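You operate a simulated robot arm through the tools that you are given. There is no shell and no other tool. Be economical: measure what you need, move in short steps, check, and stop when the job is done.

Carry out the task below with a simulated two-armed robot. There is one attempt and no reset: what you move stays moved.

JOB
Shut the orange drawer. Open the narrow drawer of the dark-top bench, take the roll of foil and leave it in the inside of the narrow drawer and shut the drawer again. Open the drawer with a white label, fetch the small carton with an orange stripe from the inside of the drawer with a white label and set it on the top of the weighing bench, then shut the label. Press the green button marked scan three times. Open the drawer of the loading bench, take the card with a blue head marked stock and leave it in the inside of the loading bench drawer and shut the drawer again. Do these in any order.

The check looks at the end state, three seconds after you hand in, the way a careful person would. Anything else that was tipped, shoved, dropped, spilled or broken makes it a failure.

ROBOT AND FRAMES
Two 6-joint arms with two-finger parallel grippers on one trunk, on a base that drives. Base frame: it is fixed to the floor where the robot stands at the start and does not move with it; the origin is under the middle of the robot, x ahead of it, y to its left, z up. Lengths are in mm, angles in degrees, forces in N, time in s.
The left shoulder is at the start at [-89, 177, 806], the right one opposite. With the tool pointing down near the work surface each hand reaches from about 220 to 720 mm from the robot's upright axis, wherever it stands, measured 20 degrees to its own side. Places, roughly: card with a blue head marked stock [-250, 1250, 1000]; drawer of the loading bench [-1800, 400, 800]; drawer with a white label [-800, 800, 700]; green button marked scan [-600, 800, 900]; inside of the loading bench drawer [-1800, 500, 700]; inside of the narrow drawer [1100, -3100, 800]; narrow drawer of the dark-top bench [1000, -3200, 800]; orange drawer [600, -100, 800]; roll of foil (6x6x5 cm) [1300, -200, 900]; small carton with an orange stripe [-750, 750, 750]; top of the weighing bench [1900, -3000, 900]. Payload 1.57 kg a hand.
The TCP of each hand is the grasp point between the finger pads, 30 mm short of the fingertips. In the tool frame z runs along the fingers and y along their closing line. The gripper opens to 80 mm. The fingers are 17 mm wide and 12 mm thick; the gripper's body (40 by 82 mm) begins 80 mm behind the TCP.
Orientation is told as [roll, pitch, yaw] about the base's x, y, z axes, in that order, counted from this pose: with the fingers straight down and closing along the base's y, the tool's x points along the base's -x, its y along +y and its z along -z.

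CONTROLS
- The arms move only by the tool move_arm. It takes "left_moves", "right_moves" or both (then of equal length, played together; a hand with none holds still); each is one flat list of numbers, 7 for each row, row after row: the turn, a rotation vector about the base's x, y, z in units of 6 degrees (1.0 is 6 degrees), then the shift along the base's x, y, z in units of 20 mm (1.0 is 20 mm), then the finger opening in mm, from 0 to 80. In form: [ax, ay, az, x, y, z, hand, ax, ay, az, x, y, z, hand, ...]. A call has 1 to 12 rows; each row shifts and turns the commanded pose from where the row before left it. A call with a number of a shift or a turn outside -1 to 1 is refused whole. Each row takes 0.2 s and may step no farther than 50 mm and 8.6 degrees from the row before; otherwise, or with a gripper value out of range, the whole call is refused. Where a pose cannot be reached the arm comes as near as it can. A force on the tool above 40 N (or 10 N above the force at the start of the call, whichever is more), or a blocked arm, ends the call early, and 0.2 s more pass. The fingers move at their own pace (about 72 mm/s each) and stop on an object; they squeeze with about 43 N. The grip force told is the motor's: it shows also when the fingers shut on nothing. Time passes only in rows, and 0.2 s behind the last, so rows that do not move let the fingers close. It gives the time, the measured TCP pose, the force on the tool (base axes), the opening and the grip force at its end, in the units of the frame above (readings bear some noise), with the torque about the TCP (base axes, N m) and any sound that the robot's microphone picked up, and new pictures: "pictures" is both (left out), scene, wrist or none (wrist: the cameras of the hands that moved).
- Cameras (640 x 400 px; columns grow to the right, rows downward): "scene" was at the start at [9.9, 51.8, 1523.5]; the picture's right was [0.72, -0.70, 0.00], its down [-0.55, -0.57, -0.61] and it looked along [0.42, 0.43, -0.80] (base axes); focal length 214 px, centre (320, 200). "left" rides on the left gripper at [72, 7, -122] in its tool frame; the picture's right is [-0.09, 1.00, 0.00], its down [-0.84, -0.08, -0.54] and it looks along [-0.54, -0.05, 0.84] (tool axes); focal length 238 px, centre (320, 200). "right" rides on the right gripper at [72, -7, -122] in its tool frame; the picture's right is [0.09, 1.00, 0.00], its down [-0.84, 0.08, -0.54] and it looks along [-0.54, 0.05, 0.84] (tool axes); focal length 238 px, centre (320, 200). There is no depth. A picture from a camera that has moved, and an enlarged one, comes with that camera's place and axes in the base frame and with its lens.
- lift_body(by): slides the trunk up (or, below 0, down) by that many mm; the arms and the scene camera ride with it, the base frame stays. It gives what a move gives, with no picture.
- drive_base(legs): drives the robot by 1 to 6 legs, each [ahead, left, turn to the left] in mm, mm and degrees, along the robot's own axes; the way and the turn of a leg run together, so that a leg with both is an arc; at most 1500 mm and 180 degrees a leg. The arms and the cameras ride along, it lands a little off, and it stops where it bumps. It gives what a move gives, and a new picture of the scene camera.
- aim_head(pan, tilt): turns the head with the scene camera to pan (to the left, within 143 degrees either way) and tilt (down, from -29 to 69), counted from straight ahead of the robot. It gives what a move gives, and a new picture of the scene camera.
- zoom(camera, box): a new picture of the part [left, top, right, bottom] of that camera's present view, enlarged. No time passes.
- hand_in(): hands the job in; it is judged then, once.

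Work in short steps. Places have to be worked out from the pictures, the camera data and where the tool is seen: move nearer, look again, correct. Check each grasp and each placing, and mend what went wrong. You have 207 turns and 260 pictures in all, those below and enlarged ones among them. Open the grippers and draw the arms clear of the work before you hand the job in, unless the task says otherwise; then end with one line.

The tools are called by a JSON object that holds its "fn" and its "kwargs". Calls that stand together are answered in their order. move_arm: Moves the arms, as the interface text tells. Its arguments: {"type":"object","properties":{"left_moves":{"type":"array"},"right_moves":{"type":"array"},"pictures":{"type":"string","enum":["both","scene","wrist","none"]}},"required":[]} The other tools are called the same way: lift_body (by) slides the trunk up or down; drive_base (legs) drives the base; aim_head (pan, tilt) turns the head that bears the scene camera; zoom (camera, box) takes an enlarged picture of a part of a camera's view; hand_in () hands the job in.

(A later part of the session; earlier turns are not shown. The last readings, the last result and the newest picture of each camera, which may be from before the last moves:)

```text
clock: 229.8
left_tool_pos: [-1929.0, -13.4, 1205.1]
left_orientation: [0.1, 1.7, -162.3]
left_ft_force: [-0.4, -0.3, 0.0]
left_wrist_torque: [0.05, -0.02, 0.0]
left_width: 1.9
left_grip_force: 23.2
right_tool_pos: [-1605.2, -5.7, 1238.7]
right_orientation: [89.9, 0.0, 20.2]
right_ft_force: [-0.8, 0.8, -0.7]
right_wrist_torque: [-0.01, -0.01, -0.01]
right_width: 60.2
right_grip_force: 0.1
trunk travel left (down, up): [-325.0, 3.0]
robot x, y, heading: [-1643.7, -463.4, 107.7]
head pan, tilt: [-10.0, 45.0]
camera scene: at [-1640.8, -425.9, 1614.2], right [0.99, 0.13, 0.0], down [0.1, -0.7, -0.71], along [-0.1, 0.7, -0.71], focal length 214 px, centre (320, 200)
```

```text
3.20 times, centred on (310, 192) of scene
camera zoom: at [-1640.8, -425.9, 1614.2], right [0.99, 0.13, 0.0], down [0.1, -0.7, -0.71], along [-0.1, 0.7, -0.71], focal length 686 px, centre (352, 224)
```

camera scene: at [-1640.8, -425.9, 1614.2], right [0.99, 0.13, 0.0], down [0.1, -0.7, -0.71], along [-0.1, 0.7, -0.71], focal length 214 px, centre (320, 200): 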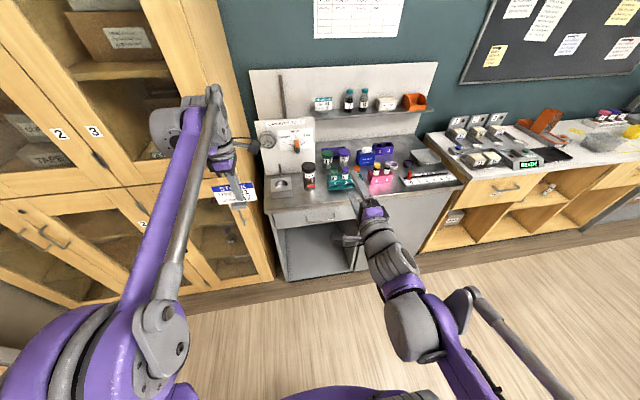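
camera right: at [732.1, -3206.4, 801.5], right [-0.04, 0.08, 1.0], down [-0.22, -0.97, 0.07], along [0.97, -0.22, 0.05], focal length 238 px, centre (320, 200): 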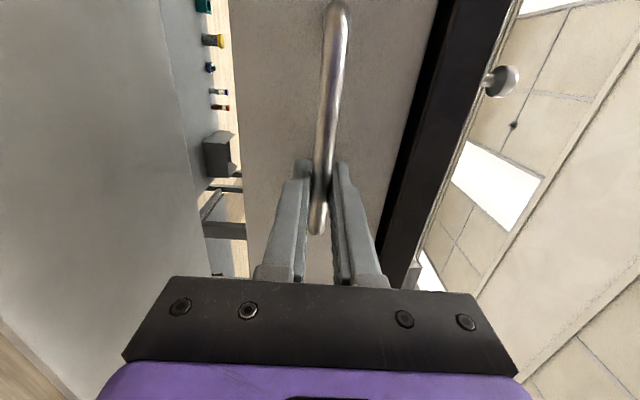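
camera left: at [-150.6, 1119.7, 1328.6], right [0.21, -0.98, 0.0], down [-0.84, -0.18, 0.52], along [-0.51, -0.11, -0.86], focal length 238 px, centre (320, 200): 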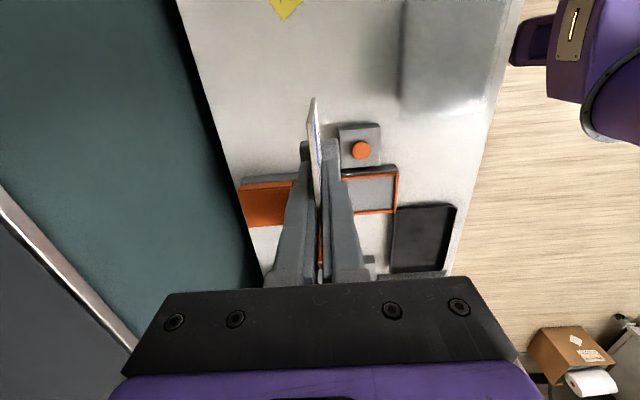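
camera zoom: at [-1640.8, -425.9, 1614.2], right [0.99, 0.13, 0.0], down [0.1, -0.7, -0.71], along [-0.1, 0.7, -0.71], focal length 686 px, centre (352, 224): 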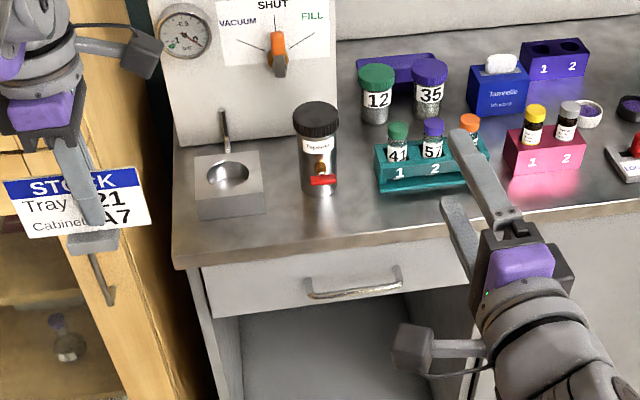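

I lower the trunk back and bring the right hand down to handle height.

{"fn": "lift_body", "kwargs": {"by": -100}}

{"fn": "move_arm", "kwargs": {"right_moves": [0, 0, 0, -0.34, 0.23, -1, 60, 0, 0, 0, -0.34, 0.23, -1, 60, 0, 0, 0, -0.34, 0.23, -1, 60, 0, 0, 0, -0.34, 0.23, -1, 60, 0, 0, 0, -0.34, 0.23, -1, 60, 0, 0, 0, -0.34, 0.23, -1, 60, 0, 0, 0, -0.34, 0.23, -1, 60, 0, 0, 0, -0.15, 0.5, -1, 60, 0, 0, 0, -0.15, 0.5, -1, 60, 0, 0, 0, -0.15, 0.5, -1, 60, 0, 0, 0, -0.15, 0.5, -1, 60, 0, 0, 0, -0.15, 0.5, -1, 60], "pictures": "none"}}

{"fn": "move_arm", "kwargs": {"right_moves": [0, 0, 0, -0.15, 0.5, -1, 60, 0, 0, 0, -0.15, 0.5, -1, 60, 0, 0, 0, -0.15, 0.5, -1, 60, 0, 0, 0, -0.15, 0.5, -1, 60]}}

```text
clock: 231.1
left_tool_pos: [-1929.3, -13.2, 1104.3]
left_orientation: [0.0, 1.7, -162.3]
left_ft_force: [0.0, -0.8, -1.0]
left_wrist_torque: [-0.01, 0.03, 0.0]
left_width: 1.7
left_grip_force: 23.5
right_tool_pos: [-1605.8, -6.5, 1139.6]
right_orientation: [89.7, 0.0, 20.1]
right_ft_force: [-0.3, 0.2, 0.4]
right_wrist_torque: [0.03, 0.03, 0.0]
right_width: 60.3
right_grip_force: 0.1
trunk travel left (down, up): [-225.0, 103.0]
robot x, y, heading: [-1643.5, -462.7, 107.6]
head pan, tilt: [-10.0, 45.0]
```

```text
clock: 233.7
left_tool_pos: [-1929.8, -13.6, 1104.4]
left_orientation: [0.1, 1.6, -162.3]
left_ft_force: [-0.6, 0.1, -0.2]
left_wrist_torque: [-0.03, -0.03, -0.02]
left_width: 2.2
left_grip_force: 23.5
right_tool_pos: [-1643.0, 82.0, 899.4]
right_orientation: [89.7, 0.0, 20.5]
right_ft_force: [-0.2, 0.2, -0.1]
right_wrist_torque: [-0.01, -0.01, -0.02]
right_width: 60.1
right_grip_force: 0.0
right hand out of reach, approached as far as the arm can: row 2, 3, 4, 5, 6, 7
trunk travel left (down, up): [-225.0, 103.0]
robot x, y, heading: [-1641.8, -463.7, 107.3]
head pan, tilt: [-10.0, 45.0]
```

```text
clock: 234.7
left_tool_pos: [-1929.4, -14.3, 1103.5]
left_orientation: [0.0, 1.7, -162.3]
left_ft_force: [-0.1, 0.5, 0.4]
left_wrist_torque: [0.0, 0.02, 0.01]
left_width: 2.3
left_grip_force: 23.4
right_tool_pos: [-1654.4, 123.8, 817.7]
right_orientation: [89.7, 0.1, 20.3]
right_ft_force: [1.1, 0.2, -0.1]
right_wrist_torque: [0.02, 0.02, 0.03]
right_width: 59.8
right_grip_force: 0.1
trunk travel left (down, up): [-225.0, 103.0]
robot x, y, heading: [-1640.6, -463.0, 107.7]
head pan, tilt: [-10.0, 45.0]
camera scene: at [-1641.8, -422.4, 1508.7], right [0.99, 0.13, 0.0], down [0.1, -0.7, -0.71], along [-0.1, 0.7, -0.71], focal length 214 px, centre (320, 200)
camera right: at [-1679.2, -16.4, 811.1], right [-0.09, -0.03, 1.0], down [0.97, -0.22, 0.08], along [0.21, 0.98, 0.04], focal length 238 px, centre (320, 200)
```

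scene: 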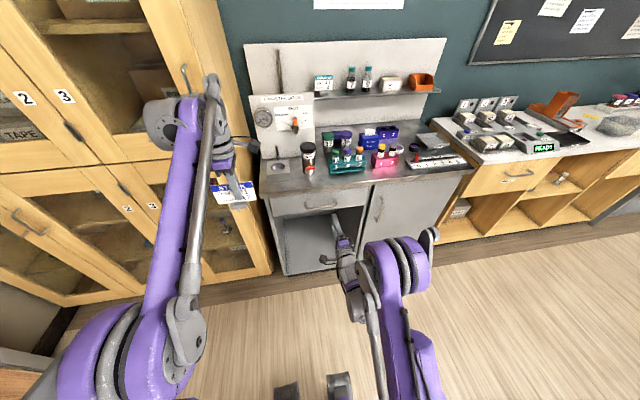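
right: 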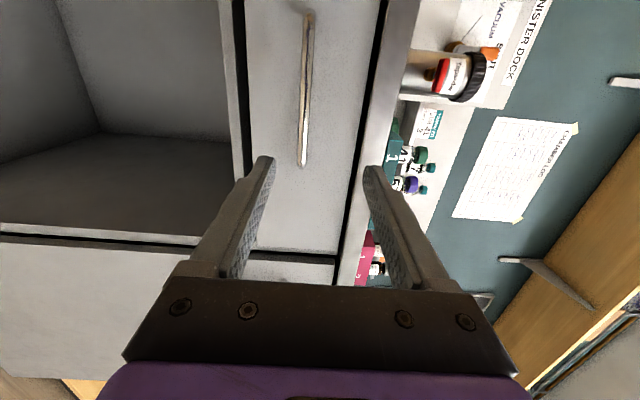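

The handle is at about (-1736, 245, 797). I lower the trunk 20 mm and advance 100 mm.

{"fn": "lift_body", "kwargs": {"by": -20}}

{"fn": "move_arm", "kwargs": {"right_moves": [0, 0, 0, -0.45, 0.9, 0, 60, 0, 0, 0, -0.45, 0.9, 0, 60, 0, 0, 0, -0.45, 0.9, 0, 60, 0, 0, 0, -0.45, 0.9, 0, 60, 0, 0, 0, -0.45, 0.9, 0, 60], "pictures": "wrist"}}

```text
clock: 235.4
left_tool_pos: [-1928.6, -14.3, 1083.4]
left_orientation: [0.0, 1.6, -162.3]
left_ft_force: [1.3, -0.7, 0.0]
left_wrist_torque: [0.02, -0.01, -0.01]
left_width: 2.0
left_grip_force: 23.6
right_tool_pos: [-1654.7, 123.8, 799.6]
right_orientation: [89.7, -0.1, 20.6]
right_ft_force: [-0.3, 0.7, 0.5]
right_wrist_torque: [-0.03, 0.02, 0.01]
right_width: 60.0
right_grip_force: 0.0
trunk travel left (down, up): [-205.0, 123.0]
robot x, y, heading: [-1642.6, -464.3, 107.5]
head pan, tilt: [-10.0, 45.0]
```

```text
clock: 236.6
left_tool_pos: [-1929.1, -13.5, 1083.4]
left_orientation: [0.0, 1.7, -162.2]
left_ft_force: [0.4, -0.2, -0.7]
left_wrist_torque: [0.0, -0.02, 0.02]
left_width: 1.9
left_grip_force: 23.8
right_tool_pos: [-1692.5, 215.2, 800.4]
right_orientation: [89.5, 0.0, 21.0]
right_ft_force: [0.6, 0.0, 0.8]
right_wrist_torque: [0.01, -0.03, 0.0]
right_width: 60.1
right_grip_force: 0.1
right hand out of reach, approached as far as the arm can: row 4, 5
trunk travel left (down, up): [-205.0, 123.0]
robot x, y, heading: [-1640.3, -467.9, 107.7]
head pan, tilt: [-10.0, 45.0]
camera right: at [-1715.0, 76.2, 792.9], right [-0.09, -0.03, 1.0], down [0.98, -0.2, 0.08], along [0.2, 0.98, 0.04], focal length 238 px, centre (320, 200)
```

right: 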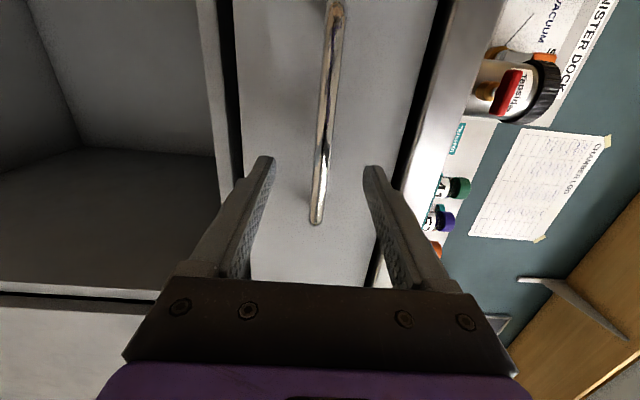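

The bar's near end is at (-1661, 254); the hand is 27 mm short. I creep the base forward 18 mm and close on the bar.

{"fn": "drive_base", "kwargs": {"legs": [[18, 0, 0]]}}

{"fn": "move_arm", "kwargs": {"right_moves": [0, 0, 0, 0, 0, 0, 30, 0, 0, 0, 0, 0, 0, 0, 0, 0, 0, 0, 0, 0, 0, 0, 0, 0, 0, 0, 0, 0], "pictures": "wrist"}}

```text
clock: 237.3
left_tool_pos: [-1934.8, 2.1, 1084.8]
left_orientation: [0.1, 1.5, -162.3]
left_ft_force: [0.4, -0.4, -0.9]
left_wrist_torque: [-0.01, -0.02, 0.02]
left_width: 2.4
left_grip_force: 23.3
right_tool_pos: [-1697.5, 232.4, 800.1]
right_orientation: [89.6, 0.1, 21.0]
right_ft_force: [0.4, -0.8, -0.2]
right_wrist_torque: [0.02, -0.01, 0.02]
right_width: 60.0
right_grip_force: 0.1
trunk travel left (down, up): [-205.0, 123.0]
robot x, y, heading: [-1648.2, -446.8, 107.7]
head pan, tilt: [-10.0, 45.0]
camera scene: at [-1647.4, -405.2, 1489.4], right [0.99, 0.13, 0.0], down [0.1, -0.7, -0.71], along [-0.1, 0.7, -0.71], focal length 214 px, centre (320, 200)
```

scene: 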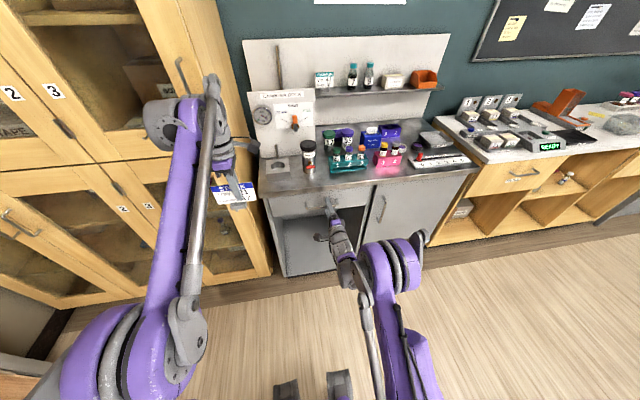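

```text
clock: 238.3
left_tool_pos: [-1933.5, 1.7, 1085.5]
left_orientation: [0.0, 1.6, -162.3]
left_ft_force: [-0.1, 0.7, -0.6]
left_wrist_torque: [0.01, 0.01, 0.0]
left_width: 1.9
left_grip_force: 23.6
right_tool_pos: [-1697.1, 232.3, 800.1]
right_orientation: [89.6, 0.0, 21.0]
right_ft_force: [2.5, -6.2, -2.0]
right_wrist_torque: [-0.02, 0.0, 0.09]
right_width: 11.7
right_grip_force: 29.1
trunk travel left (down, up): [-205.0, 123.0]
robot x, y, heading: [-1647.8, -445.4, 107.7]
head pan, tilt: [-10.0, 45.0]
camera right: at [-1720.1, 92.1, 793.2], right [-0.09, -0.03, 1.0], down [0.98, -0.2, 0.08], along [0.2, 0.98, 0.04], focal length 238 px, centre (320, 200)
```

right: 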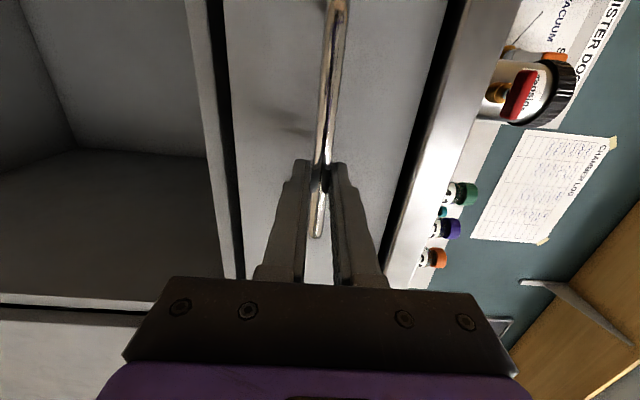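

Gripped (11.7 mm). I pull the drawer by driving back 200 mm.

{"fn": "drive_base", "kwargs": {"legs": [[-200, 0, 0]]}}

{"fn": "zoom", "kwargs": {"camera": "scene", "box": [210, 130, 410, 255]}}

```text
clock: 239.9
left_tool_pos: [-1874.6, -186.7, 1083.1]
left_orientation: [0.0, 1.7, -162.3]
left_ft_force: [0.2, -0.8, -0.9]
left_wrist_torque: [0.02, -0.01, 0.02]
left_width: 1.9
left_grip_force: 23.6
right_tool_pos: [-1637.1, 43.5, 799.8]
right_orientation: [89.6, 0.0, 21.1]
right_ft_force: [1.2, 2.4, -0.7]
right_wrist_torque: [0.0, -0.05, 0.09]
right_width: 11.6
right_grip_force: 28.8
trunk travel left (down, up): [-205.0, 123.0]
robot x, y, heading: [-1584.9, -637.7, 107.7]
head pan, tilt: [-10.0, 45.0]
camera scene: at [-1586.5, -593.9, 1489.4], right [0.99, 0.14, 0.0], down [0.1, -0.7, -0.71], along [-0.1, 0.7, -0.71], focal length 214 px, centre (320, 200)
```

scene: 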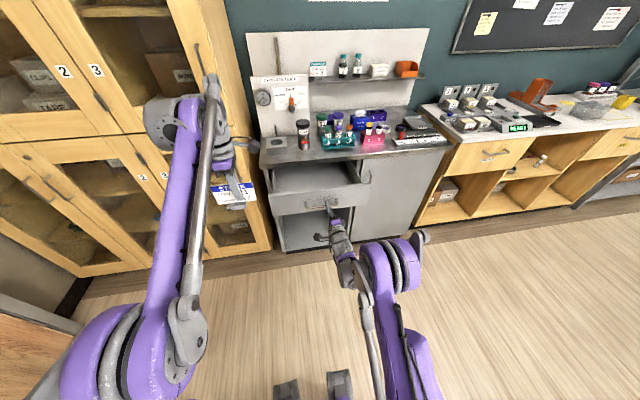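

```text
3.20 times, centred on (310, 192) of scene
camera zoom: at [-1586.5, -593.9, 1489.4], right [0.99, 0.14, 0.0], down [0.1, -0.7, -0.71], along [-0.1, 0.7, -0.71], focal length 686 px, centre (352, 224)
```

zoom: 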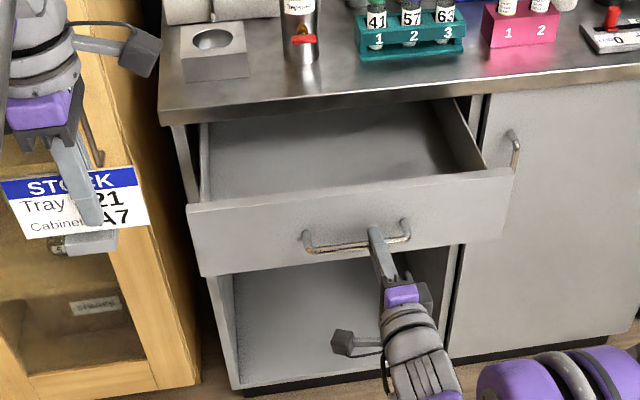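

The drawer is open. I release the handle, back off and raise the right hand.

{"fn": "move_arm", "kwargs": {"right_moves": [0, 0, 0, 0, 0, 0, 60, 0, 0, 0, 0, 0, 0, 60, 0, 0, 0, 0.304, -0.953, 0, 60, 0, 0, 0, 0.304, -0.953, 0, 60, 0, 0, 0, 0.304, -0.953, 0, 60, 0, 0, 0, 0.304, -0.953, 0, 60, 0, 0, 0, 0.304, -0.953, 0, 60, 0, 0, 0, 0.304, -0.953, 1, 60, 0, 0, 0, 0.304, -0.953, 1, 60, 0, 0, 0, 0, 0, 1, 60, 0, 0, 0, 0, 0, 1, 60, 0, 0, 0, 0, 0, 1, 60], "pictures": "none"}}

{"fn": "move_arm", "kwargs": {"right_moves": [0, 0, 0, 0, 0, 1, 60, 0, 0, 0, 0, 0, 1, 60, 0, 0, 0, 0, 0, 1, 60, 0, 0, 0, 0, 0, 1, 60, 0, 0, 0, 0, 0, 1, 60, 0, 0, 0, 0, 0, 1, 60, 0, 0, 0, 0, 0, 1, 60, 0, 0, 0, 0, 0, 1, 60, 0, 0, 0, 0, 0, 1, 60, 0, 0, 0, 0, 0, 1, 60, 0, 0, 0, 0, 0, 1, 60], "pictures": "none"}}

{"fn": "drive_base", "kwargs": {"legs": [[0, -273, 0], [200, 0, 0]]}}

```text
clock: 242.5
left_tool_pos: [-1875.5, -185.9, 1085.0]
left_orientation: [-0.1, 1.6, -162.2]
left_ft_force: [0.2, 0.3, -0.7]
left_wrist_torque: [0.02, 0.01, 0.0]
left_width: 2.2
left_grip_force: 23.5
right_tool_pos: [-1593.6, -90.1, 901.8]
right_orientation: [89.6, 0.0, 21.2]
right_ft_force: [0.0, -0.2, -0.9]
right_wrist_torque: [-0.04, -0.03, -0.01]
right_width: 60.2
right_grip_force: 0.1
trunk travel left (down, up): [-205.0, 123.0]
robot x, y, heading: [-1584.3, -635.5, 107.7]
head pan, tilt: [-10.0, 45.0]
```

```text
clock: 244.9
left_tool_pos: [-1874.6, -186.0, 1083.8]
left_orientation: [0.1, 1.6, -162.4]
left_ft_force: [-0.1, 0.4, -1.2]
left_wrist_torque: [0.0, 0.0, 0.01]
left_width: 2.0
left_grip_force: 23.3
right_tool_pos: [-1594.0, -89.6, 1119.8]
right_orientation: [89.4, -0.1, 21.3]
right_ft_force: [-0.8, 0.1, 0.4]
right_wrist_torque: [0.02, 0.0, 0.0]
right_width: 60.2
right_grip_force: 0.1
trunk travel left (down, up): [-205.0, 123.0]
robot x, y, heading: [-1587.8, -635.7, 107.9]
head pan, tilt: [-10.0, 45.0]
```

```text
clock: 249.2
left_tool_pos: [-1668.4, 91.5, 1083.7]
left_orientation: [0.2, 1.6, -162.6]
left_ft_force: [0.4, 1.0, 0.2]
left_wrist_torque: [-0.03, 0.03, 0.0]
left_width: 2.3
left_grip_force: 23.5
right_tool_pos: [-1387.2, 186.8, 1118.8]
right_orientation: [89.5, 0.1, 21.0]
right_ft_force: [-0.5, 0.2, -0.5]
right_wrist_torque: [0.0, -0.01, -0.02]
right_width: 60.0
right_grip_force: 0.1
trunk travel left (down, up): [-205.0, 123.0]
robot x, y, heading: [-1380.3, -360.9, 107.4]
head pan, tilt: [-10.0, 45.0]
camera scene: at [-1382.6, -317.8, 1489.3], right [0.99, 0.13, 0.0], down [0.09, -0.7, -0.71], along [-0.09, 0.7, -0.71], focal length 214 px, centre (320, 200)
```

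scene: 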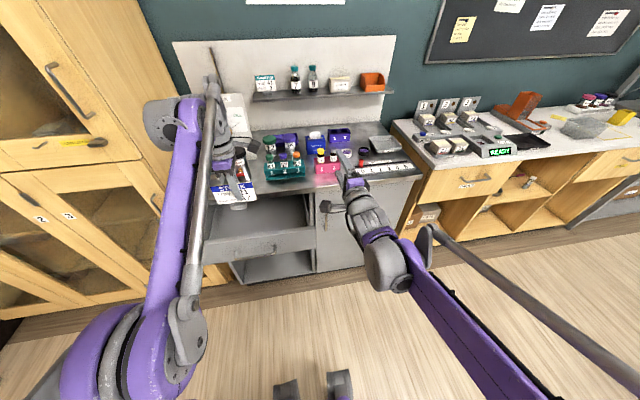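

The left hand is just ahead of the drawer panel. I tilt the card 36° (fingers forward) so it will lie down, and move over the drawer.

{"fn": "move_arm", "kwargs": {"left_moves": [0.953, 0.304, 0, -0.55, 0.9, 0, 0, 0.953, 0.304, 0, -0.55, 0.9, 0, 0, 0.953, 0.304, 0, -0.55, 0.9, 0, 0, 0.953, 0.304, 0, -0.5, 0.9, 0, 0, 0.953, 0.304, 0, 0, 0, 0, 0, 0.953, 0.304, 0, 0, 0, 0, 0]}}

```text
clock: 250.6
left_tool_pos: [-1711.4, 162.2, 1084.0]
left_orientation: [-36.1, 1.2, -163.4]
left_ft_force: [0.3, 0.1, -0.8]
left_wrist_torque: [-0.02, -0.01, -0.03]
left_width: 2.0
left_grip_force: 24.3
right_tool_pos: [-1387.5, 185.4, 1120.3]
right_orientation: [89.5, 0.0, 21.0]
right_ft_force: [-0.8, -0.1, -0.5]
right_wrist_torque: [0.01, -0.02, -0.01]
right_width: 60.0
right_grip_force: 0.1
trunk travel left (down, up): [-205.0, 123.0]
robot x, y, heading: [-1384.1, -363.0, 107.7]
head pan, tilt: [-10.0, 45.0]
camera scene: at [-1382.3, -318.7, 1489.4], right [0.99, 0.13, 0.0], down [0.09, -0.7, -0.71], along [-0.09, 0.7, -0.71], focal length 214 px, centre (320, 200)
camera left: at [-1622.9, 108.4, 1179.7], right [0.15, -0.79, -0.59], down [-0.74, -0.49, 0.47], along [-0.66, 0.36, -0.66], focal length 238 px, centre (320, 200)
```

scene: 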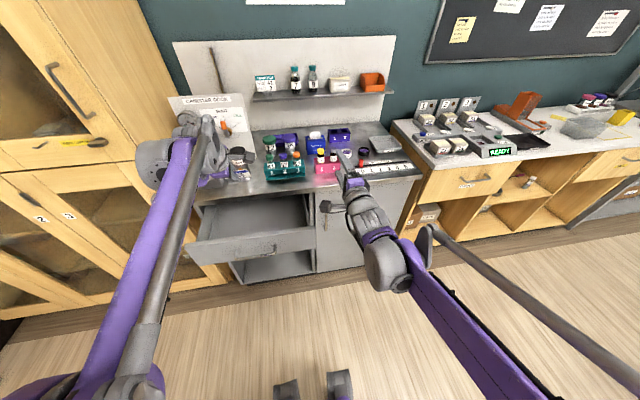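
left: 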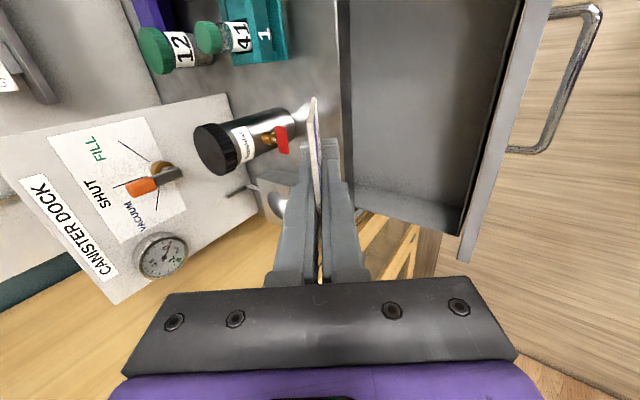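

Hand is 78 mm inside the panel. I descend to z≈864 and check.

{"fn": "move_arm", "kwargs": {"left_moves": [0, 0, 0, 0, 0, -1, 0, 0, 0, 0, 0, 0, -1, 0, 0, 0, 0, 0, 0, -1, 0, 0, 0, 0, 0, 0, -1, 0, 0, 0, 0, 0, 0, -1, 0, 0, 0, 0, 0, 0, -1, 0, 0, 0, 0, 0, 0, -1, 0, 0, 0, 0, 0, 0, -1, 0, 0, 0, 0, 0, 0, -1, 0, 0, 0, 0, 0, 0, -1, 0]}}

{"fn": "zoom", "kwargs": {"camera": "scene", "box": [170, 120, 350, 290]}}

```text
clock: 252.8
left_tool_pos: [-1712.9, 162.3, 885.4]
left_orientation: [-36.0, 1.2, -163.5]
left_ft_force: [0.5, 0.7, 0.2]
left_wrist_torque: [-0.02, 0.05, 0.0]
left_width: 2.1
left_grip_force: 23.8
right_tool_pos: [-1386.9, 186.3, 1119.3]
right_orientation: [89.5, 0.1, 21.0]
right_ft_force: [-0.1, -0.2, -0.6]
right_wrist_torque: [-0.02, -0.02, -0.03]
right_width: 59.9
right_grip_force: 0.1
trunk travel left (down, up): [-205.0, 123.0]
robot x, y, heading: [-1381.5, -359.7, 107.6]
head pan, tilt: [-10.0, 45.0]
camera scene: at [-1382.5, -318.1, 1489.4], right [0.99, 0.13, 0.0], down [0.09, -0.7, -0.71], along [-0.09, 0.7, -0.71], focal length 214 px, centre (320, 200)
camera left: at [-1623.5, 109.0, 980.8], right [0.15, -0.8, -0.59], down [-0.74, -0.49, 0.47], along [-0.66, 0.36, -0.66], focal length 238 px, centre (320, 200)
```

scene: 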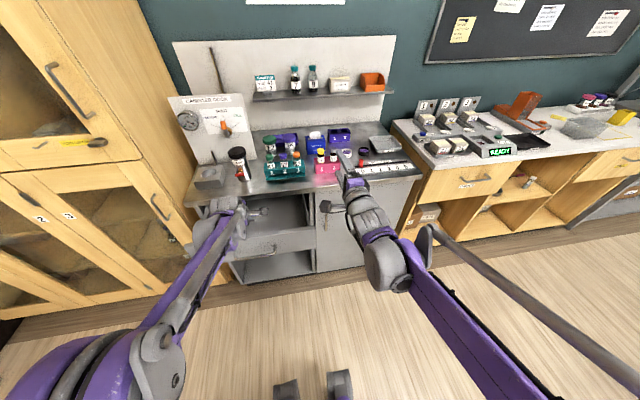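
left: 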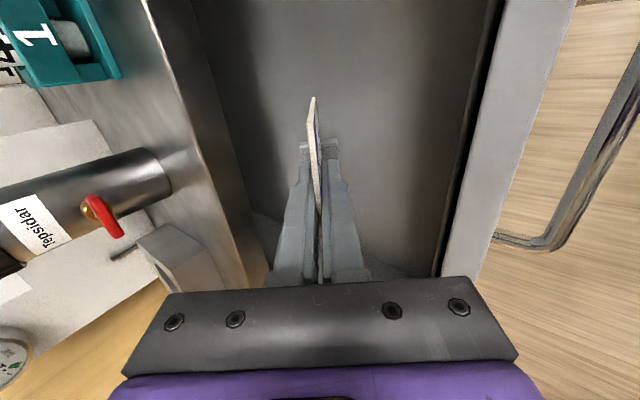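

```text
2.35 times, centred on (260, 205) of scene
camera zoom: at [-1382.5, -318.1, 1489.4], right [0.99, 0.13, 0.0], down [0.09, -0.7, -0.71], along [-0.09, 0.7, -0.71], focal length 505 px, centre (461, 188)
```

zoom: 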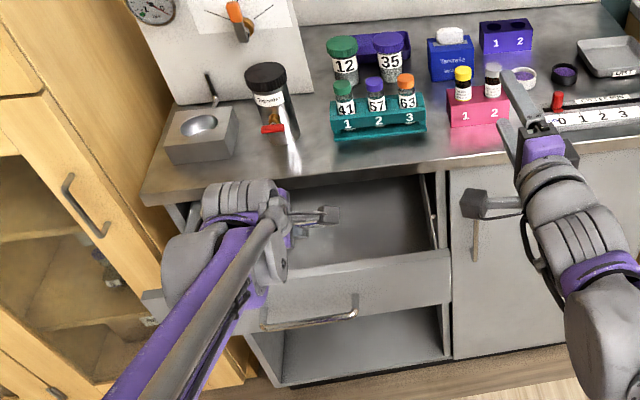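

I descend slowly until the foot touches the drawer floor.

{"fn": "move_arm", "kwargs": {"left_moves": [0, 0, 0, 0, 0, -1, 0, 0, 0, 0, 0, 0, -0.6, 0, 0, 0, 0, 0, 0, -0.25, 0, 0, 0, 0, 0, 0, -0.25, 0, 0, 0, 0, 0, 0, -0.25, 0, 0, 0, 0, 0, 0, -0.25, 0], "pictures": "wrist"}}

```text
clock: 254.2
left_tool_pos: [-1711.3, 162.6, 832.9]
left_orientation: [-36.1, 1.2, -163.5]
left_ft_force: [0.6, -0.7, -1.0]
left_wrist_torque: [0.03, 0.0, 0.01]
left_width: 1.9
left_grip_force: 23.1
right_tool_pos: [-1387.6, 186.2, 1119.7]
right_orientation: [89.4, 0.1, 21.1]
right_ft_force: [0.0, 0.5, 0.0]
right_wrist_torque: [-0.05, -0.01, 0.0]
right_width: 60.0
right_grip_force: 0.1
trunk travel left (down, up): [-205.0, 123.0]
robot x, y, heading: [-1378.4, -358.1, 107.6]
head pan, tilt: [-10.0, 45.0]
camera left: at [-1623.1, 108.8, 928.8], right [0.15, -0.8, -0.59], down [-0.74, -0.49, 0.47], along [-0.66, 0.36, -0.66], focal length 238 px, centre (320, 200)
```

left: 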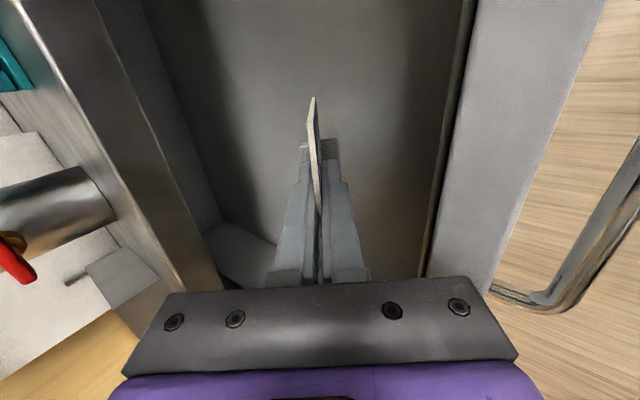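

No contact yet; I continue in 4 mm steps.

{"fn": "move_arm", "kwargs": {"left_moves": [0, 0, 0, 0, 0, -0.2, 0, 0, 0, 0, 0, 0, -0.2, 0, 0, 0, 0, 0, 0, -0.2, 0, 0, 0, 0, 0, 0, -0.2, 0, 0, 0, 0, 0, 0, -0.2, 0], "pictures": "wrist"}}

```text
clock: 255.0
left_tool_pos: [-1711.8, 163.1, 825.5]
left_orientation: [-36.3, 1.0, -163.5]
left_ft_force: [2.7, -1.5, 25.3]
left_wrist_torque: [-2.04, -0.02, 0.13]
left_width: 2.1
left_grip_force: 24.0
right_tool_pos: [-1386.9, 184.9, 1120.7]
right_orientation: [89.6, 0.0, 21.0]
right_ft_force: [0.3, 0.1, 0.2]
right_wrist_torque: [0.01, 0.0, 0.02]
right_width: 60.1
right_grip_force: 0.0
trunk travel left (down, up): [-205.0, 123.0]
robot x, y, heading: [-1381.3, -359.8, 107.7]
head pan, tilt: [-10.0, 45.0]
stopped in row 4 (left hand): the force on the tool passed its limit at 47 N (the readings are from after the stop); the commanded pose is now the measured one
camera left: at [-1622.3, 108.0, 920.6], right [0.15, -0.79, -0.59], down [-0.74, -0.49, 0.47], along [-0.66, 0.37, -0.66], focal length 238 px, centre (320, 200)
```

left: 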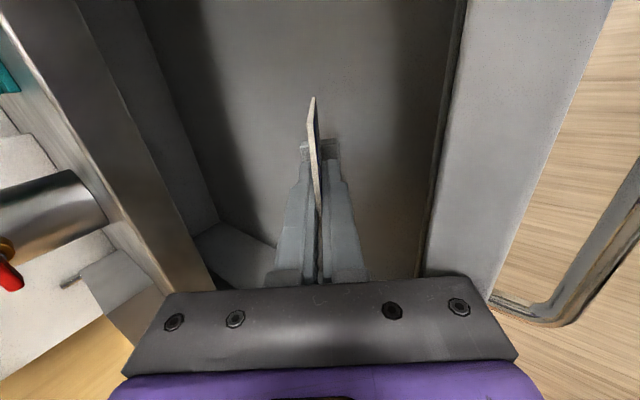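

The torque shows the gripper body on the panel's top edge, 80 mm toward the robot. I lift slightly, move 25 mm deeper, and go down again.

{"fn": "move_arm", "kwargs": {"left_moves": [0, 0, 0, 0, 0, 0.4, 0, 0, 0, 0, -0.19, 0.6, 0, 0, 0, 0, 0, -0.19, 0.6, 0, 0, 0, 0, 0, 0, 0, -0.4, 0, 0, 0, 0, 0, 0, -0.2, 0, 0, 0, 0, 0, 0, -0.2, 0, 0, 0, 0, 0, 0, -0.2, 0, 0, 0, 0, 0, 0, -0.2, 0, 0, 0, 0, 0, 0, -0.2, 0], "pictures": "wrist"}}

```text
clock: 257.0
left_tool_pos: [-1718.5, 186.9, 802.0]
left_orientation: [-36.4, 1.1, -163.5]
left_ft_force: [-1.7, 2.7, 9.8]
left_wrist_torque: [-0.63, -0.34, 0.09]
left_width: 2.1
left_grip_force: 23.9
right_tool_pos: [-1387.0, 185.6, 1121.2]
right_orientation: [89.6, 0.0, 21.0]
right_ft_force: [0.1, -0.1, 0.2]
right_wrist_torque: [-0.02, -0.01, 0.02]
right_width: 60.2
right_grip_force: 0.1
trunk travel left (down, up): [-205.0, 123.0]
robot x, y, heading: [-1382.9, -359.5, 107.7]
head pan, tilt: [-10.0, 45.0]
camera left: at [-1630.4, 132.6, 899.1], right [0.15, -0.79, -0.59], down [-0.74, -0.49, 0.47], along [-0.66, 0.37, -0.66], focal length 238 px, centre (320, 200)
```

left: 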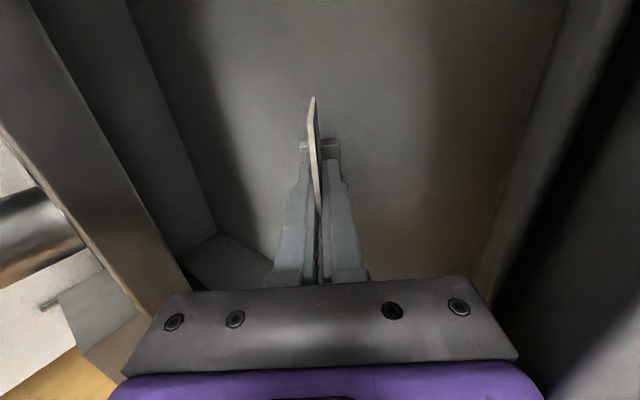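

Again the body brushes the panel. I go 16 mm deeper and descend further.

{"fn": "move_arm", "kwargs": {"left_moves": [0, 0, 0, 0, 0, 0.4, 0, 0, 0, 0, -0.24, 0.76, 0, 0, 0, 0, 0, 0, 0, -0.4, 0, 0, 0, 0, 0, 0, -0.2, 0, 0, 0, 0, 0, 0, -0.2, 0, 0, 0, 0, 0, 0, -0.2, 0, 0, 0, 0, 0, 0, -0.2, 0, 0, 0, 0, 0, 0, -0.2, 0], "pictures": "wrist"}}

```text
clock: 258.5
left_tool_pos: [-1724.9, 202.7, 791.6]
left_orientation: [-36.7, 1.1, -163.5]
left_ft_force: [0.7, -0.9, 23.0]
left_wrist_torque: [0.31, 0.17, 0.0]
left_width: 2.0
left_grip_force: 24.1
right_tool_pos: [-1386.7, 186.0, 1119.7]
right_orientation: [89.5, 0.0, 21.0]
right_ft_force: [1.0, 0.4, -0.4]
right_wrist_torque: [-0.01, 0.0, 0.04]
right_width: 59.9
right_grip_force: 0.1
trunk travel left (down, up): [-205.0, 123.0]
robot x, y, heading: [-1380.3, -361.9, 107.5]
head pan, tilt: [-10.0, 45.0]
stopped in row 7 (left hand): the force on the tool passed its limit at 47 N (the readings are from after the stop); the commanded pose is now the measured one
camera left: at [-1634.7, 147.7, 888.1], right [0.15, -0.79, -0.6], down [-0.74, -0.49, 0.47], along [-0.66, 0.37, -0.65], focal length 238 px, centre (320, 200)
```

left: 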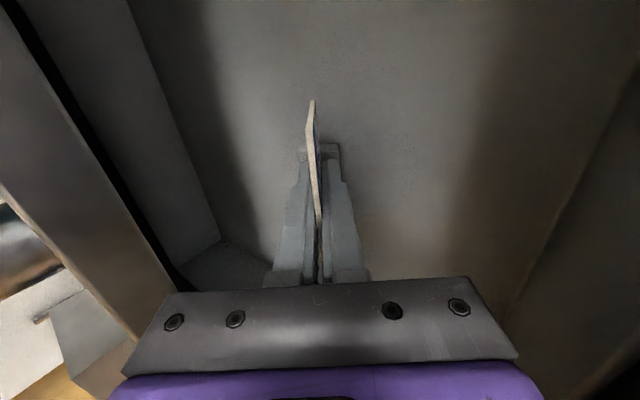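

Now the contact is at the foot: the drawer floor is near z 735, deep enough for the card to stand. I raise it, turn it upright again, and set it down standing.

{"fn": "move_arm", "kwargs": {"left_moves": [0, 0, 0, 0, 0, 1, 0, 0, 0, 0, 0, 0, 1, 0, -0.953, -0.304, 0, 0, 0, 0, 0, -0.953, -0.304, 0, 0, 0, 0, 0, -0.953, -0.304, 0, 0, 0, 0, 0, -0.953, -0.304, 0, 0, 0, 0, 0, -0.953, -0.304, 0, 0, 0, 0, 0, -0.953, -0.304, 0, 0, 0, 0, 0, 0, 0, 0, 0.3, -0.95, 0, 0, 0, 0, 0, 0, 0, -0.5, 0, 0, 0, 0, 0, 0, -0.5, 0], "pictures": "wrist"}}

```text
clock: 260.9
left_tool_pos: [-1718.4, 183.2, 811.3]
left_orientation: [-0.4, 1.6, -162.7]
left_ft_force: [0.3, -1.1, -0.2]
left_wrist_torque: [-0.01, -0.05, 0.01]
left_width: 1.7
left_grip_force: 23.9
right_tool_pos: [-1387.5, 186.1, 1120.7]
right_orientation: [89.5, -0.1, 21.0]
right_ft_force: [0.3, -0.7, -0.8]
right_wrist_torque: [-0.02, -0.01, 0.01]
right_width: 60.0
right_grip_force: 0.0
trunk travel left (down, up): [-205.0, 123.0]
robot x, y, heading: [-1382.5, -360.7, 107.5]
head pan, tilt: [-10.0, 45.0]
camera left: at [-1651.5, 196.8, 935.0], right [0.21, -0.98, -0.01], down [-0.83, -0.18, 0.52], along [-0.51, -0.1, -0.85], focal length 238 px, centre (320, 200)
```

left: 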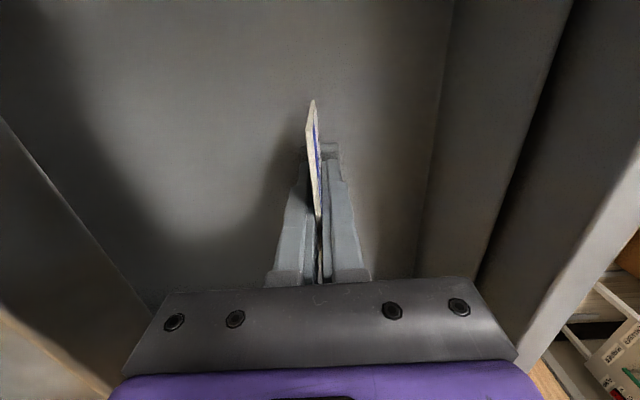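

Upright inside the drawer. I lower in small steps until the foot touches.

{"fn": "move_arm", "kwargs": {"left_moves": [0, 0, 0, 0, 0, -0.2, 0, 0, 0, 0, 0, 0, -0.2, 0, 0, 0, 0, 0, 0, -0.15, 0, 0, 0, 0, 0, 0, -0.15, 0, 0, 0, 0, 0, 0, -0.15, 0, 0, 0, 0, 0, 0, -0.15, 0, 0, 0, 0, 0, 0, -0.15, 0, 0, 0, 0, 0, 0, -0.15, 0], "pictures": "none"}}

```text
clock: 262.5
left_tool_pos: [-1717.0, 182.8, 794.5]
left_orientation: [-0.5, 1.5, -162.7]
left_ft_force: [1.3, -0.8, 24.2]
left_wrist_torque: [-0.3, 0.04, 0.02]
left_width: 2.2
left_grip_force: 23.9
right_tool_pos: [-1386.7, 185.6, 1120.6]
right_orientation: [89.5, 0.0, 20.9]
right_ft_force: [0.9, 0.7, -0.8]
right_wrist_torque: [-0.02, -0.02, 0.01]
right_width: 60.1
right_grip_force: 0.1
trunk travel left (down, up): [-205.0, 123.0]
robot x, y, heading: [-1383.2, -360.2, 107.5]
head pan, tilt: [-10.0, 45.0]
stopped in row 7 (left hand): the force on the tool passed its limit at 45 N (the readings are from after the stop); the commanded pose is now the measured one
```

The foot is on the floor. I open the fingers a little and rise straight up.

{"fn": "move_arm", "kwargs": {"left_moves": [0, 0, 0, 0, 0, 0.05, 12, 0, 0, 0, 0, 0, 0, 40, 0, 0, 0, 0, 0, 0, 40, 0, 0, 0, 0, 0, 0.5, 40, 0, 0, 0, 0, 0, 1, 40, 0, 0, 0, 0, 0, 1, 40, 0, 0, 0, 0, 0, 1, 40, 0, 0, 0, 0, 0, 1, 40, 0, 0, 0, 0, 0, 1, 40, 0, 0, 0, 0, 0, 1, 40, 0, 0, 0, 0, 0, 1, 40]}}

```text
clock: 264.9
left_tool_pos: [-1719.0, 183.0, 945.1]
left_orientation: [-0.3, 1.5, -162.7]
left_ft_force: [-0.3, -0.6, -0.3]
left_wrist_torque: [0.01, -0.04, 0.01]
left_width: 40.2
left_grip_force: 0.0
right_tool_pos: [-1387.6, 186.6, 1119.8]
right_orientation: [89.6, 0.0, 21.0]
right_ft_force: [0.1, -1.2, 0.2]
right_wrist_torque: [-0.01, -0.05, 0.0]
right_width: 59.8
right_grip_force: 0.0
trunk travel left (down, up): [-205.0, 123.0]
robot x, y, heading: [-1382.5, -361.6, 107.5]
head pan, tilt: [-10.0, 45.0]
camera scene: at [-1382.4, -318.3, 1489.4], right [0.99, 0.13, 0.0], down [0.09, -0.7, -0.71], along [-0.09, 0.7, -0.71], focal length 214 px, centre (320, 200)
camera left: at [-1651.3, 196.4, 1068.2], right [0.21, -0.98, -0.01], down [-0.83, -0.18, 0.52], along [-0.51, -0.1, -0.85], focal length 238 px, centre (320, 200)
```

scene: 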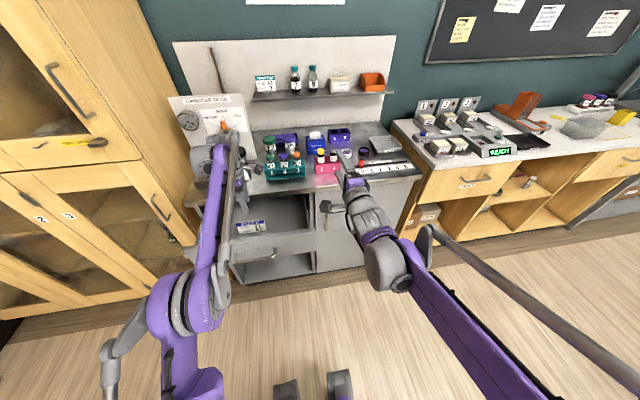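
left: 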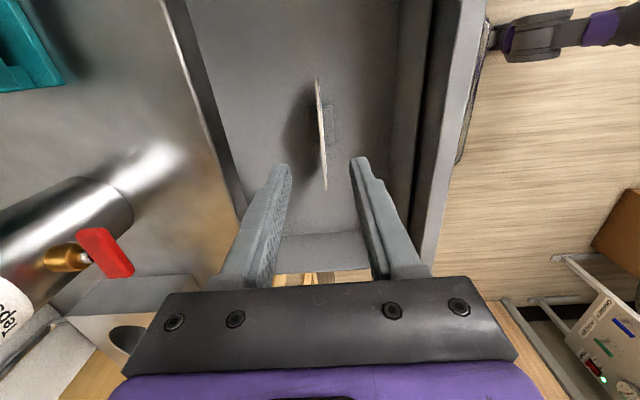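

The card stands in the drawer. I bring the left hand back in front of the handle, tilt it fingers-forward and lower it to push.

{"fn": "move_arm", "kwargs": {"left_moves": [0, 0, 0, 0.31, -0.95, 0.2, 0, 0, 0, 0, 0.31, -0.95, 0.2, 0, 0, 0, 0, 0.31, -0.95, 0, 0, 0, 0, 0, 0.31, -0.95, 0, 0, 0, 0, 0, 0.31, -0.95, 0, 0, 0, 0, 0, 0.31, -0.95, 0, 0, 0, 0, 0, 0.31, -0.95, 0, 0, 0, 0, 0, 0.31, -0.95, 0, 0, 0, 0, 0, 0.31, -0.95, 0, 0, 0, 0, 0, 0.31, -0.95, 0, 0, 0, 0, 0, 0.31, -0.95, 0, 0], "pictures": "none"}}

{"fn": "move_arm", "kwargs": {"left_moves": [0.953, 0.304, 0, 0, 0, -1, 0, 0.953, 0.304, 0, 0, 0, -1, 0, 0.953, 0.304, 0, 0, 0, -1, 0, 0.953, 0.304, 0, 0, 0, -1, 0, 0.953, 0.304, 0, 0, 0, -1, 0, 0.953, 0.304, 0, 0, 0, -1, 0, 0, 0, 0, 0, 0, -1, 0, 0, 0, 0, 0, 0, -1, 0, 0, 0, 0, 0, 0, -0.3, 0]}}

```text
clock: 267.3
left_tool_pos: [-1649.5, -25.8, 948.9]
left_orientation: [-0.5, 1.7, -162.8]
left_ft_force: [0.3, -0.1, -0.2]
left_wrist_torque: [0.0, 0.01, -0.01]
left_width: 0.1
left_grip_force: 21.3
right_tool_pos: [-1388.1, 185.8, 1120.5]
right_orientation: [89.6, -0.1, 20.9]
right_ft_force: [0.1, 0.2, 0.1]
right_wrist_torque: [0.01, 0.03, 0.06]
right_width: 60.1
right_grip_force: 0.0
trunk travel left (down, up): [-205.0, 123.0]
robot x, y, heading: [-1383.3, -360.1, 107.4]
head pan, tilt: [-10.0, 45.0]
```

```text
clock: 269.3
left_tool_pos: [-1649.5, -26.5, 784.2]
left_orientation: [-36.5, 1.0, -163.5]
left_ft_force: [0.1, -0.4, -0.9]
left_wrist_torque: [0.01, 0.0, -0.01]
left_width: 0.1
left_grip_force: 21.5
right_tool_pos: [-1388.5, 186.4, 1119.2]
right_orientation: [89.5, -0.1, 21.0]
right_ft_force: [-0.4, 0.1, 0.4]
right_wrist_torque: [0.01, 0.02, 0.04]
right_width: 59.9
right_grip_force: 0.0
trunk travel left (down, up): [-205.0, 123.0]
robot x, y, heading: [-1381.8, -358.8, 107.6]
head pan, tilt: [-10.0, 45.0]
camera scene: at [-1382.4, -318.3, 1489.4], right [0.99, 0.13, 0.0], down [0.09, -0.7, -0.71], along [-0.09, 0.7, -0.71], focal length 214 px, centre (320, 200)
camera left: at [-1561.0, -80.7, 879.5], right [0.15, -0.79, -0.59], down [-0.74, -0.49, 0.47], along [-0.66, 0.37, -0.66], focal length 238 px, centre (320, 200)
```

scene: 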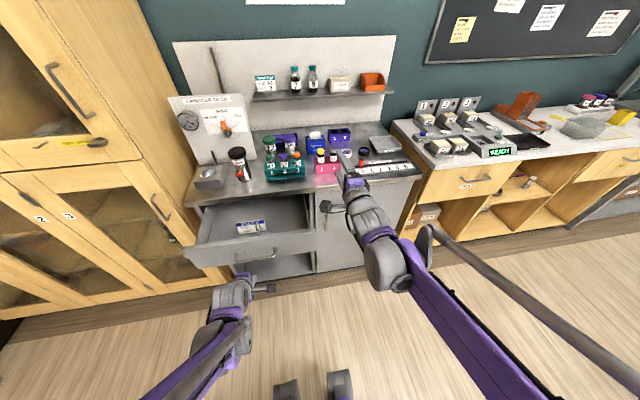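
left: 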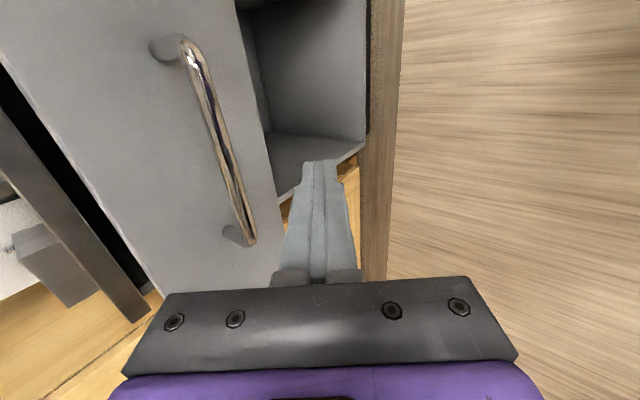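

Centred on the handle. I push with gentle steps.

{"fn": "move_arm", "kwargs": {"left_moves": [0, 0, 0, -0.304, 0.953, 0, 0, 0, 0, 0, -0.304, 0.953, 0, 0, 0, 0, 0, -0.152, 0.476, 0, 0, 0, 0, 0, -0.152, 0.476, 0, 0, 0, 0, 0, -0.152, 0.476, 0, 0, 0, 0, 0, -0.152, 0.476, 0, 0, 0, 0, 0, -0.152, 0.476, 0, 0, 0, 0, 0, -0.152, 0.476, 0, 0, 0, 0, 0, -0.152, 0.476, 0, 0, 0, 0, 0, -0.152, 0.476, 0, 0, 0, 0, 0, -0.152, 0.476, 0, 0, 0, 0, 0, -0.152, 0.476, 0, 0], "pictures": "both"}}

```text
clock: 271.9
left_tool_pos: [-1693.0, 107.2, 785.1]
left_orientation: [-36.5, 1.1, -163.4]
left_ft_force: [0.1, 0.6, 0.2]
left_wrist_torque: [0.01, 0.04, 0.03]
left_width: 0.2
left_grip_force: 21.2
right_tool_pos: [-1386.7, 185.9, 1120.1]
right_orientation: [89.5, 0.0, 21.0]
right_ft_force: [0.0, 0.4, 0.1]
right_wrist_torque: [0.03, 0.03, -0.02]
right_width: 60.0
right_grip_force: 0.0
trunk travel left (down, up): [-205.0, 123.0]
robot x, y, heading: [-1381.2, -360.0, 107.4]
head pan, tilt: [-10.0, 45.0]
camera scene: at [-1382.5, -317.8, 1489.4], right [0.99, 0.13, 0.0], down [0.09, -0.7, -0.71], along [-0.09, 0.7, -0.71], focal length 214 px, centre (320, 200)
camera left: at [-1603.5, 53.6, 880.4], right [0.15, -0.79, -0.59], down [-0.74, -0.49, 0.47], along [-0.66, 0.37, -0.66], focal length 238 px, centre (320, 200)
```

scene: 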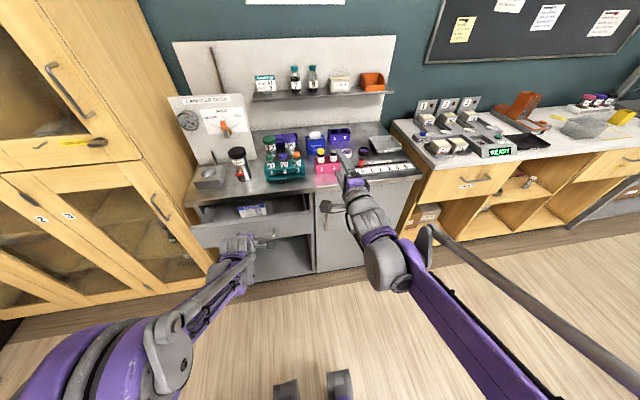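
left: 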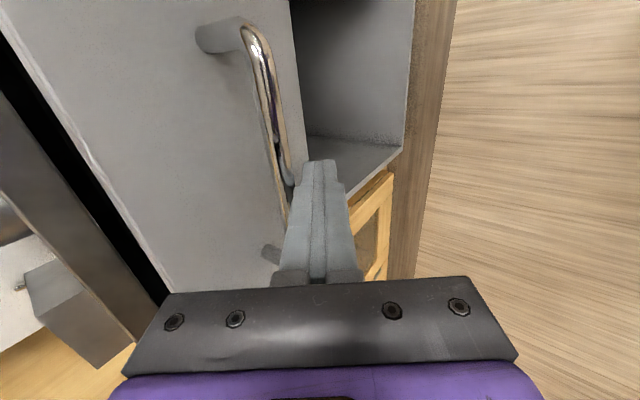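

The card still stands and the drawer is moving in. I continue pushing.

{"fn": "move_arm", "kwargs": {"left_moves": [0, 0, 0, -0.152, 0.476, 0, 0, 0, 0, 0, -0.152, 0.476, 0, 0, 0, 0, 0, -0.152, 0.476, 0, 0, 0, 0, 0, -0.152, 0.476, 0, 0, 0, 0, 0, -0.152, 0.476, 0, 0, 0, 0, 0, -0.152, 0.476, 0, 0, 0, 0, 0, -0.152, 0.476, 0, 0, 0, 0, 0, -0.152, 0.476, 0, 0, 0, 0, 0, -0.152, 0.476, 0, 0, 0, 0, 0, -0.152, 0.476, 0, 0, 0, 0, 0, -0.152, 0.476, 0, 0], "pictures": "none"}}

{"fn": "move_arm", "kwargs": {"left_moves": [0, 0, 0, -0.1, 0.3, 0, 0, 0, 0, 0, -0.1, 0.3, 0, 0, 0, 0, 0, -0.1, 0.3, 0, 0, 0, 0, 0, -0.1, 0.3, 0, 0, 0, 0, 0, -0.1, 0.3, 0, 0, 0, 0, 0, -0.1, 0.3, 0, 0], "pictures": "both"}}

```text
clock: 274.3
left_tool_pos: [-1725.8, 212.9, 784.8]
left_orientation: [-36.5, 1.1, -163.5]
left_ft_force: [0.0, -0.7, 0.6]
left_wrist_torque: [0.01, -0.01, 0.01]
left_width: 0.2
left_grip_force: 21.3
right_tool_pos: [-1387.8, 186.1, 1119.4]
right_orientation: [89.5, 0.0, 21.0]
right_ft_force: [0.4, -0.3, 0.3]
right_wrist_torque: [0.0, -0.02, -0.01]
right_width: 60.0
right_grip_force: 0.0
trunk travel left (down, up): [-205.0, 123.0]
robot x, y, heading: [-1384.7, -360.2, 107.4]
head pan, tilt: [-10.0, 45.0]
```

```text
clock: 275.1
left_tool_pos: [-1729.2, 222.8, 783.7]
left_orientation: [-35.6, 1.1, -163.4]
left_ft_force: [4.8, -16.1, -1.2]
left_wrist_torque: [0.21, 0.08, 0.2]
left_width: 0.1
left_grip_force: 21.3
right_tool_pos: [-1387.7, 185.3, 1120.4]
right_orientation: [89.5, 0.0, 21.1]
right_ft_force: [-0.5, -0.1, -0.5]
right_wrist_torque: [0.0, 0.01, 0.01]
right_width: 59.9
right_grip_force: 0.1
trunk travel left (down, up): [-205.0, 123.0]
robot x, y, heading: [-1383.2, -360.8, 107.3]
head pan, tilt: [-10.0, 45.0]
stopped in row 4 (left hand): the force on the tool passed its limit at 47 N (the readings are from after the stop); the commanded pose is now the measured one
camera scene: at [-1381.8, -320.0, 1489.4], right [0.99, 0.13, 0.0], down [0.09, -0.7, -0.71], along [-0.09, 0.7, -0.71], focal length 214 px, centre (320, 200)
camera left: at [-1640.7, 170.2, 879.5], right [0.15, -0.8, -0.58], down [-0.74, -0.48, 0.47], along [-0.66, 0.36, -0.66], focal length 238 px, centre (320, 200)
```

scene: 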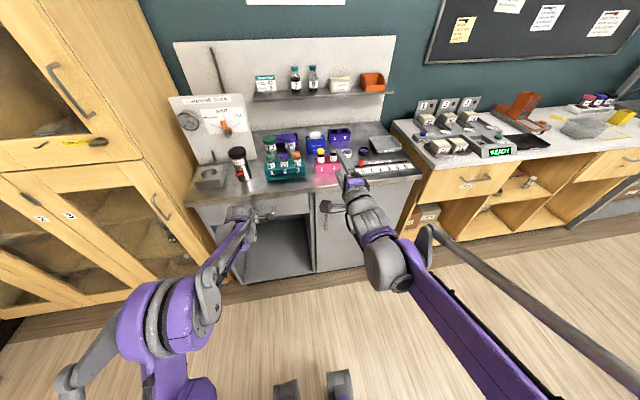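
left: 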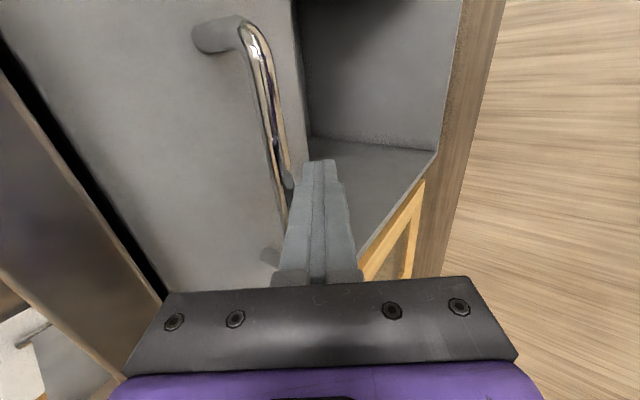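

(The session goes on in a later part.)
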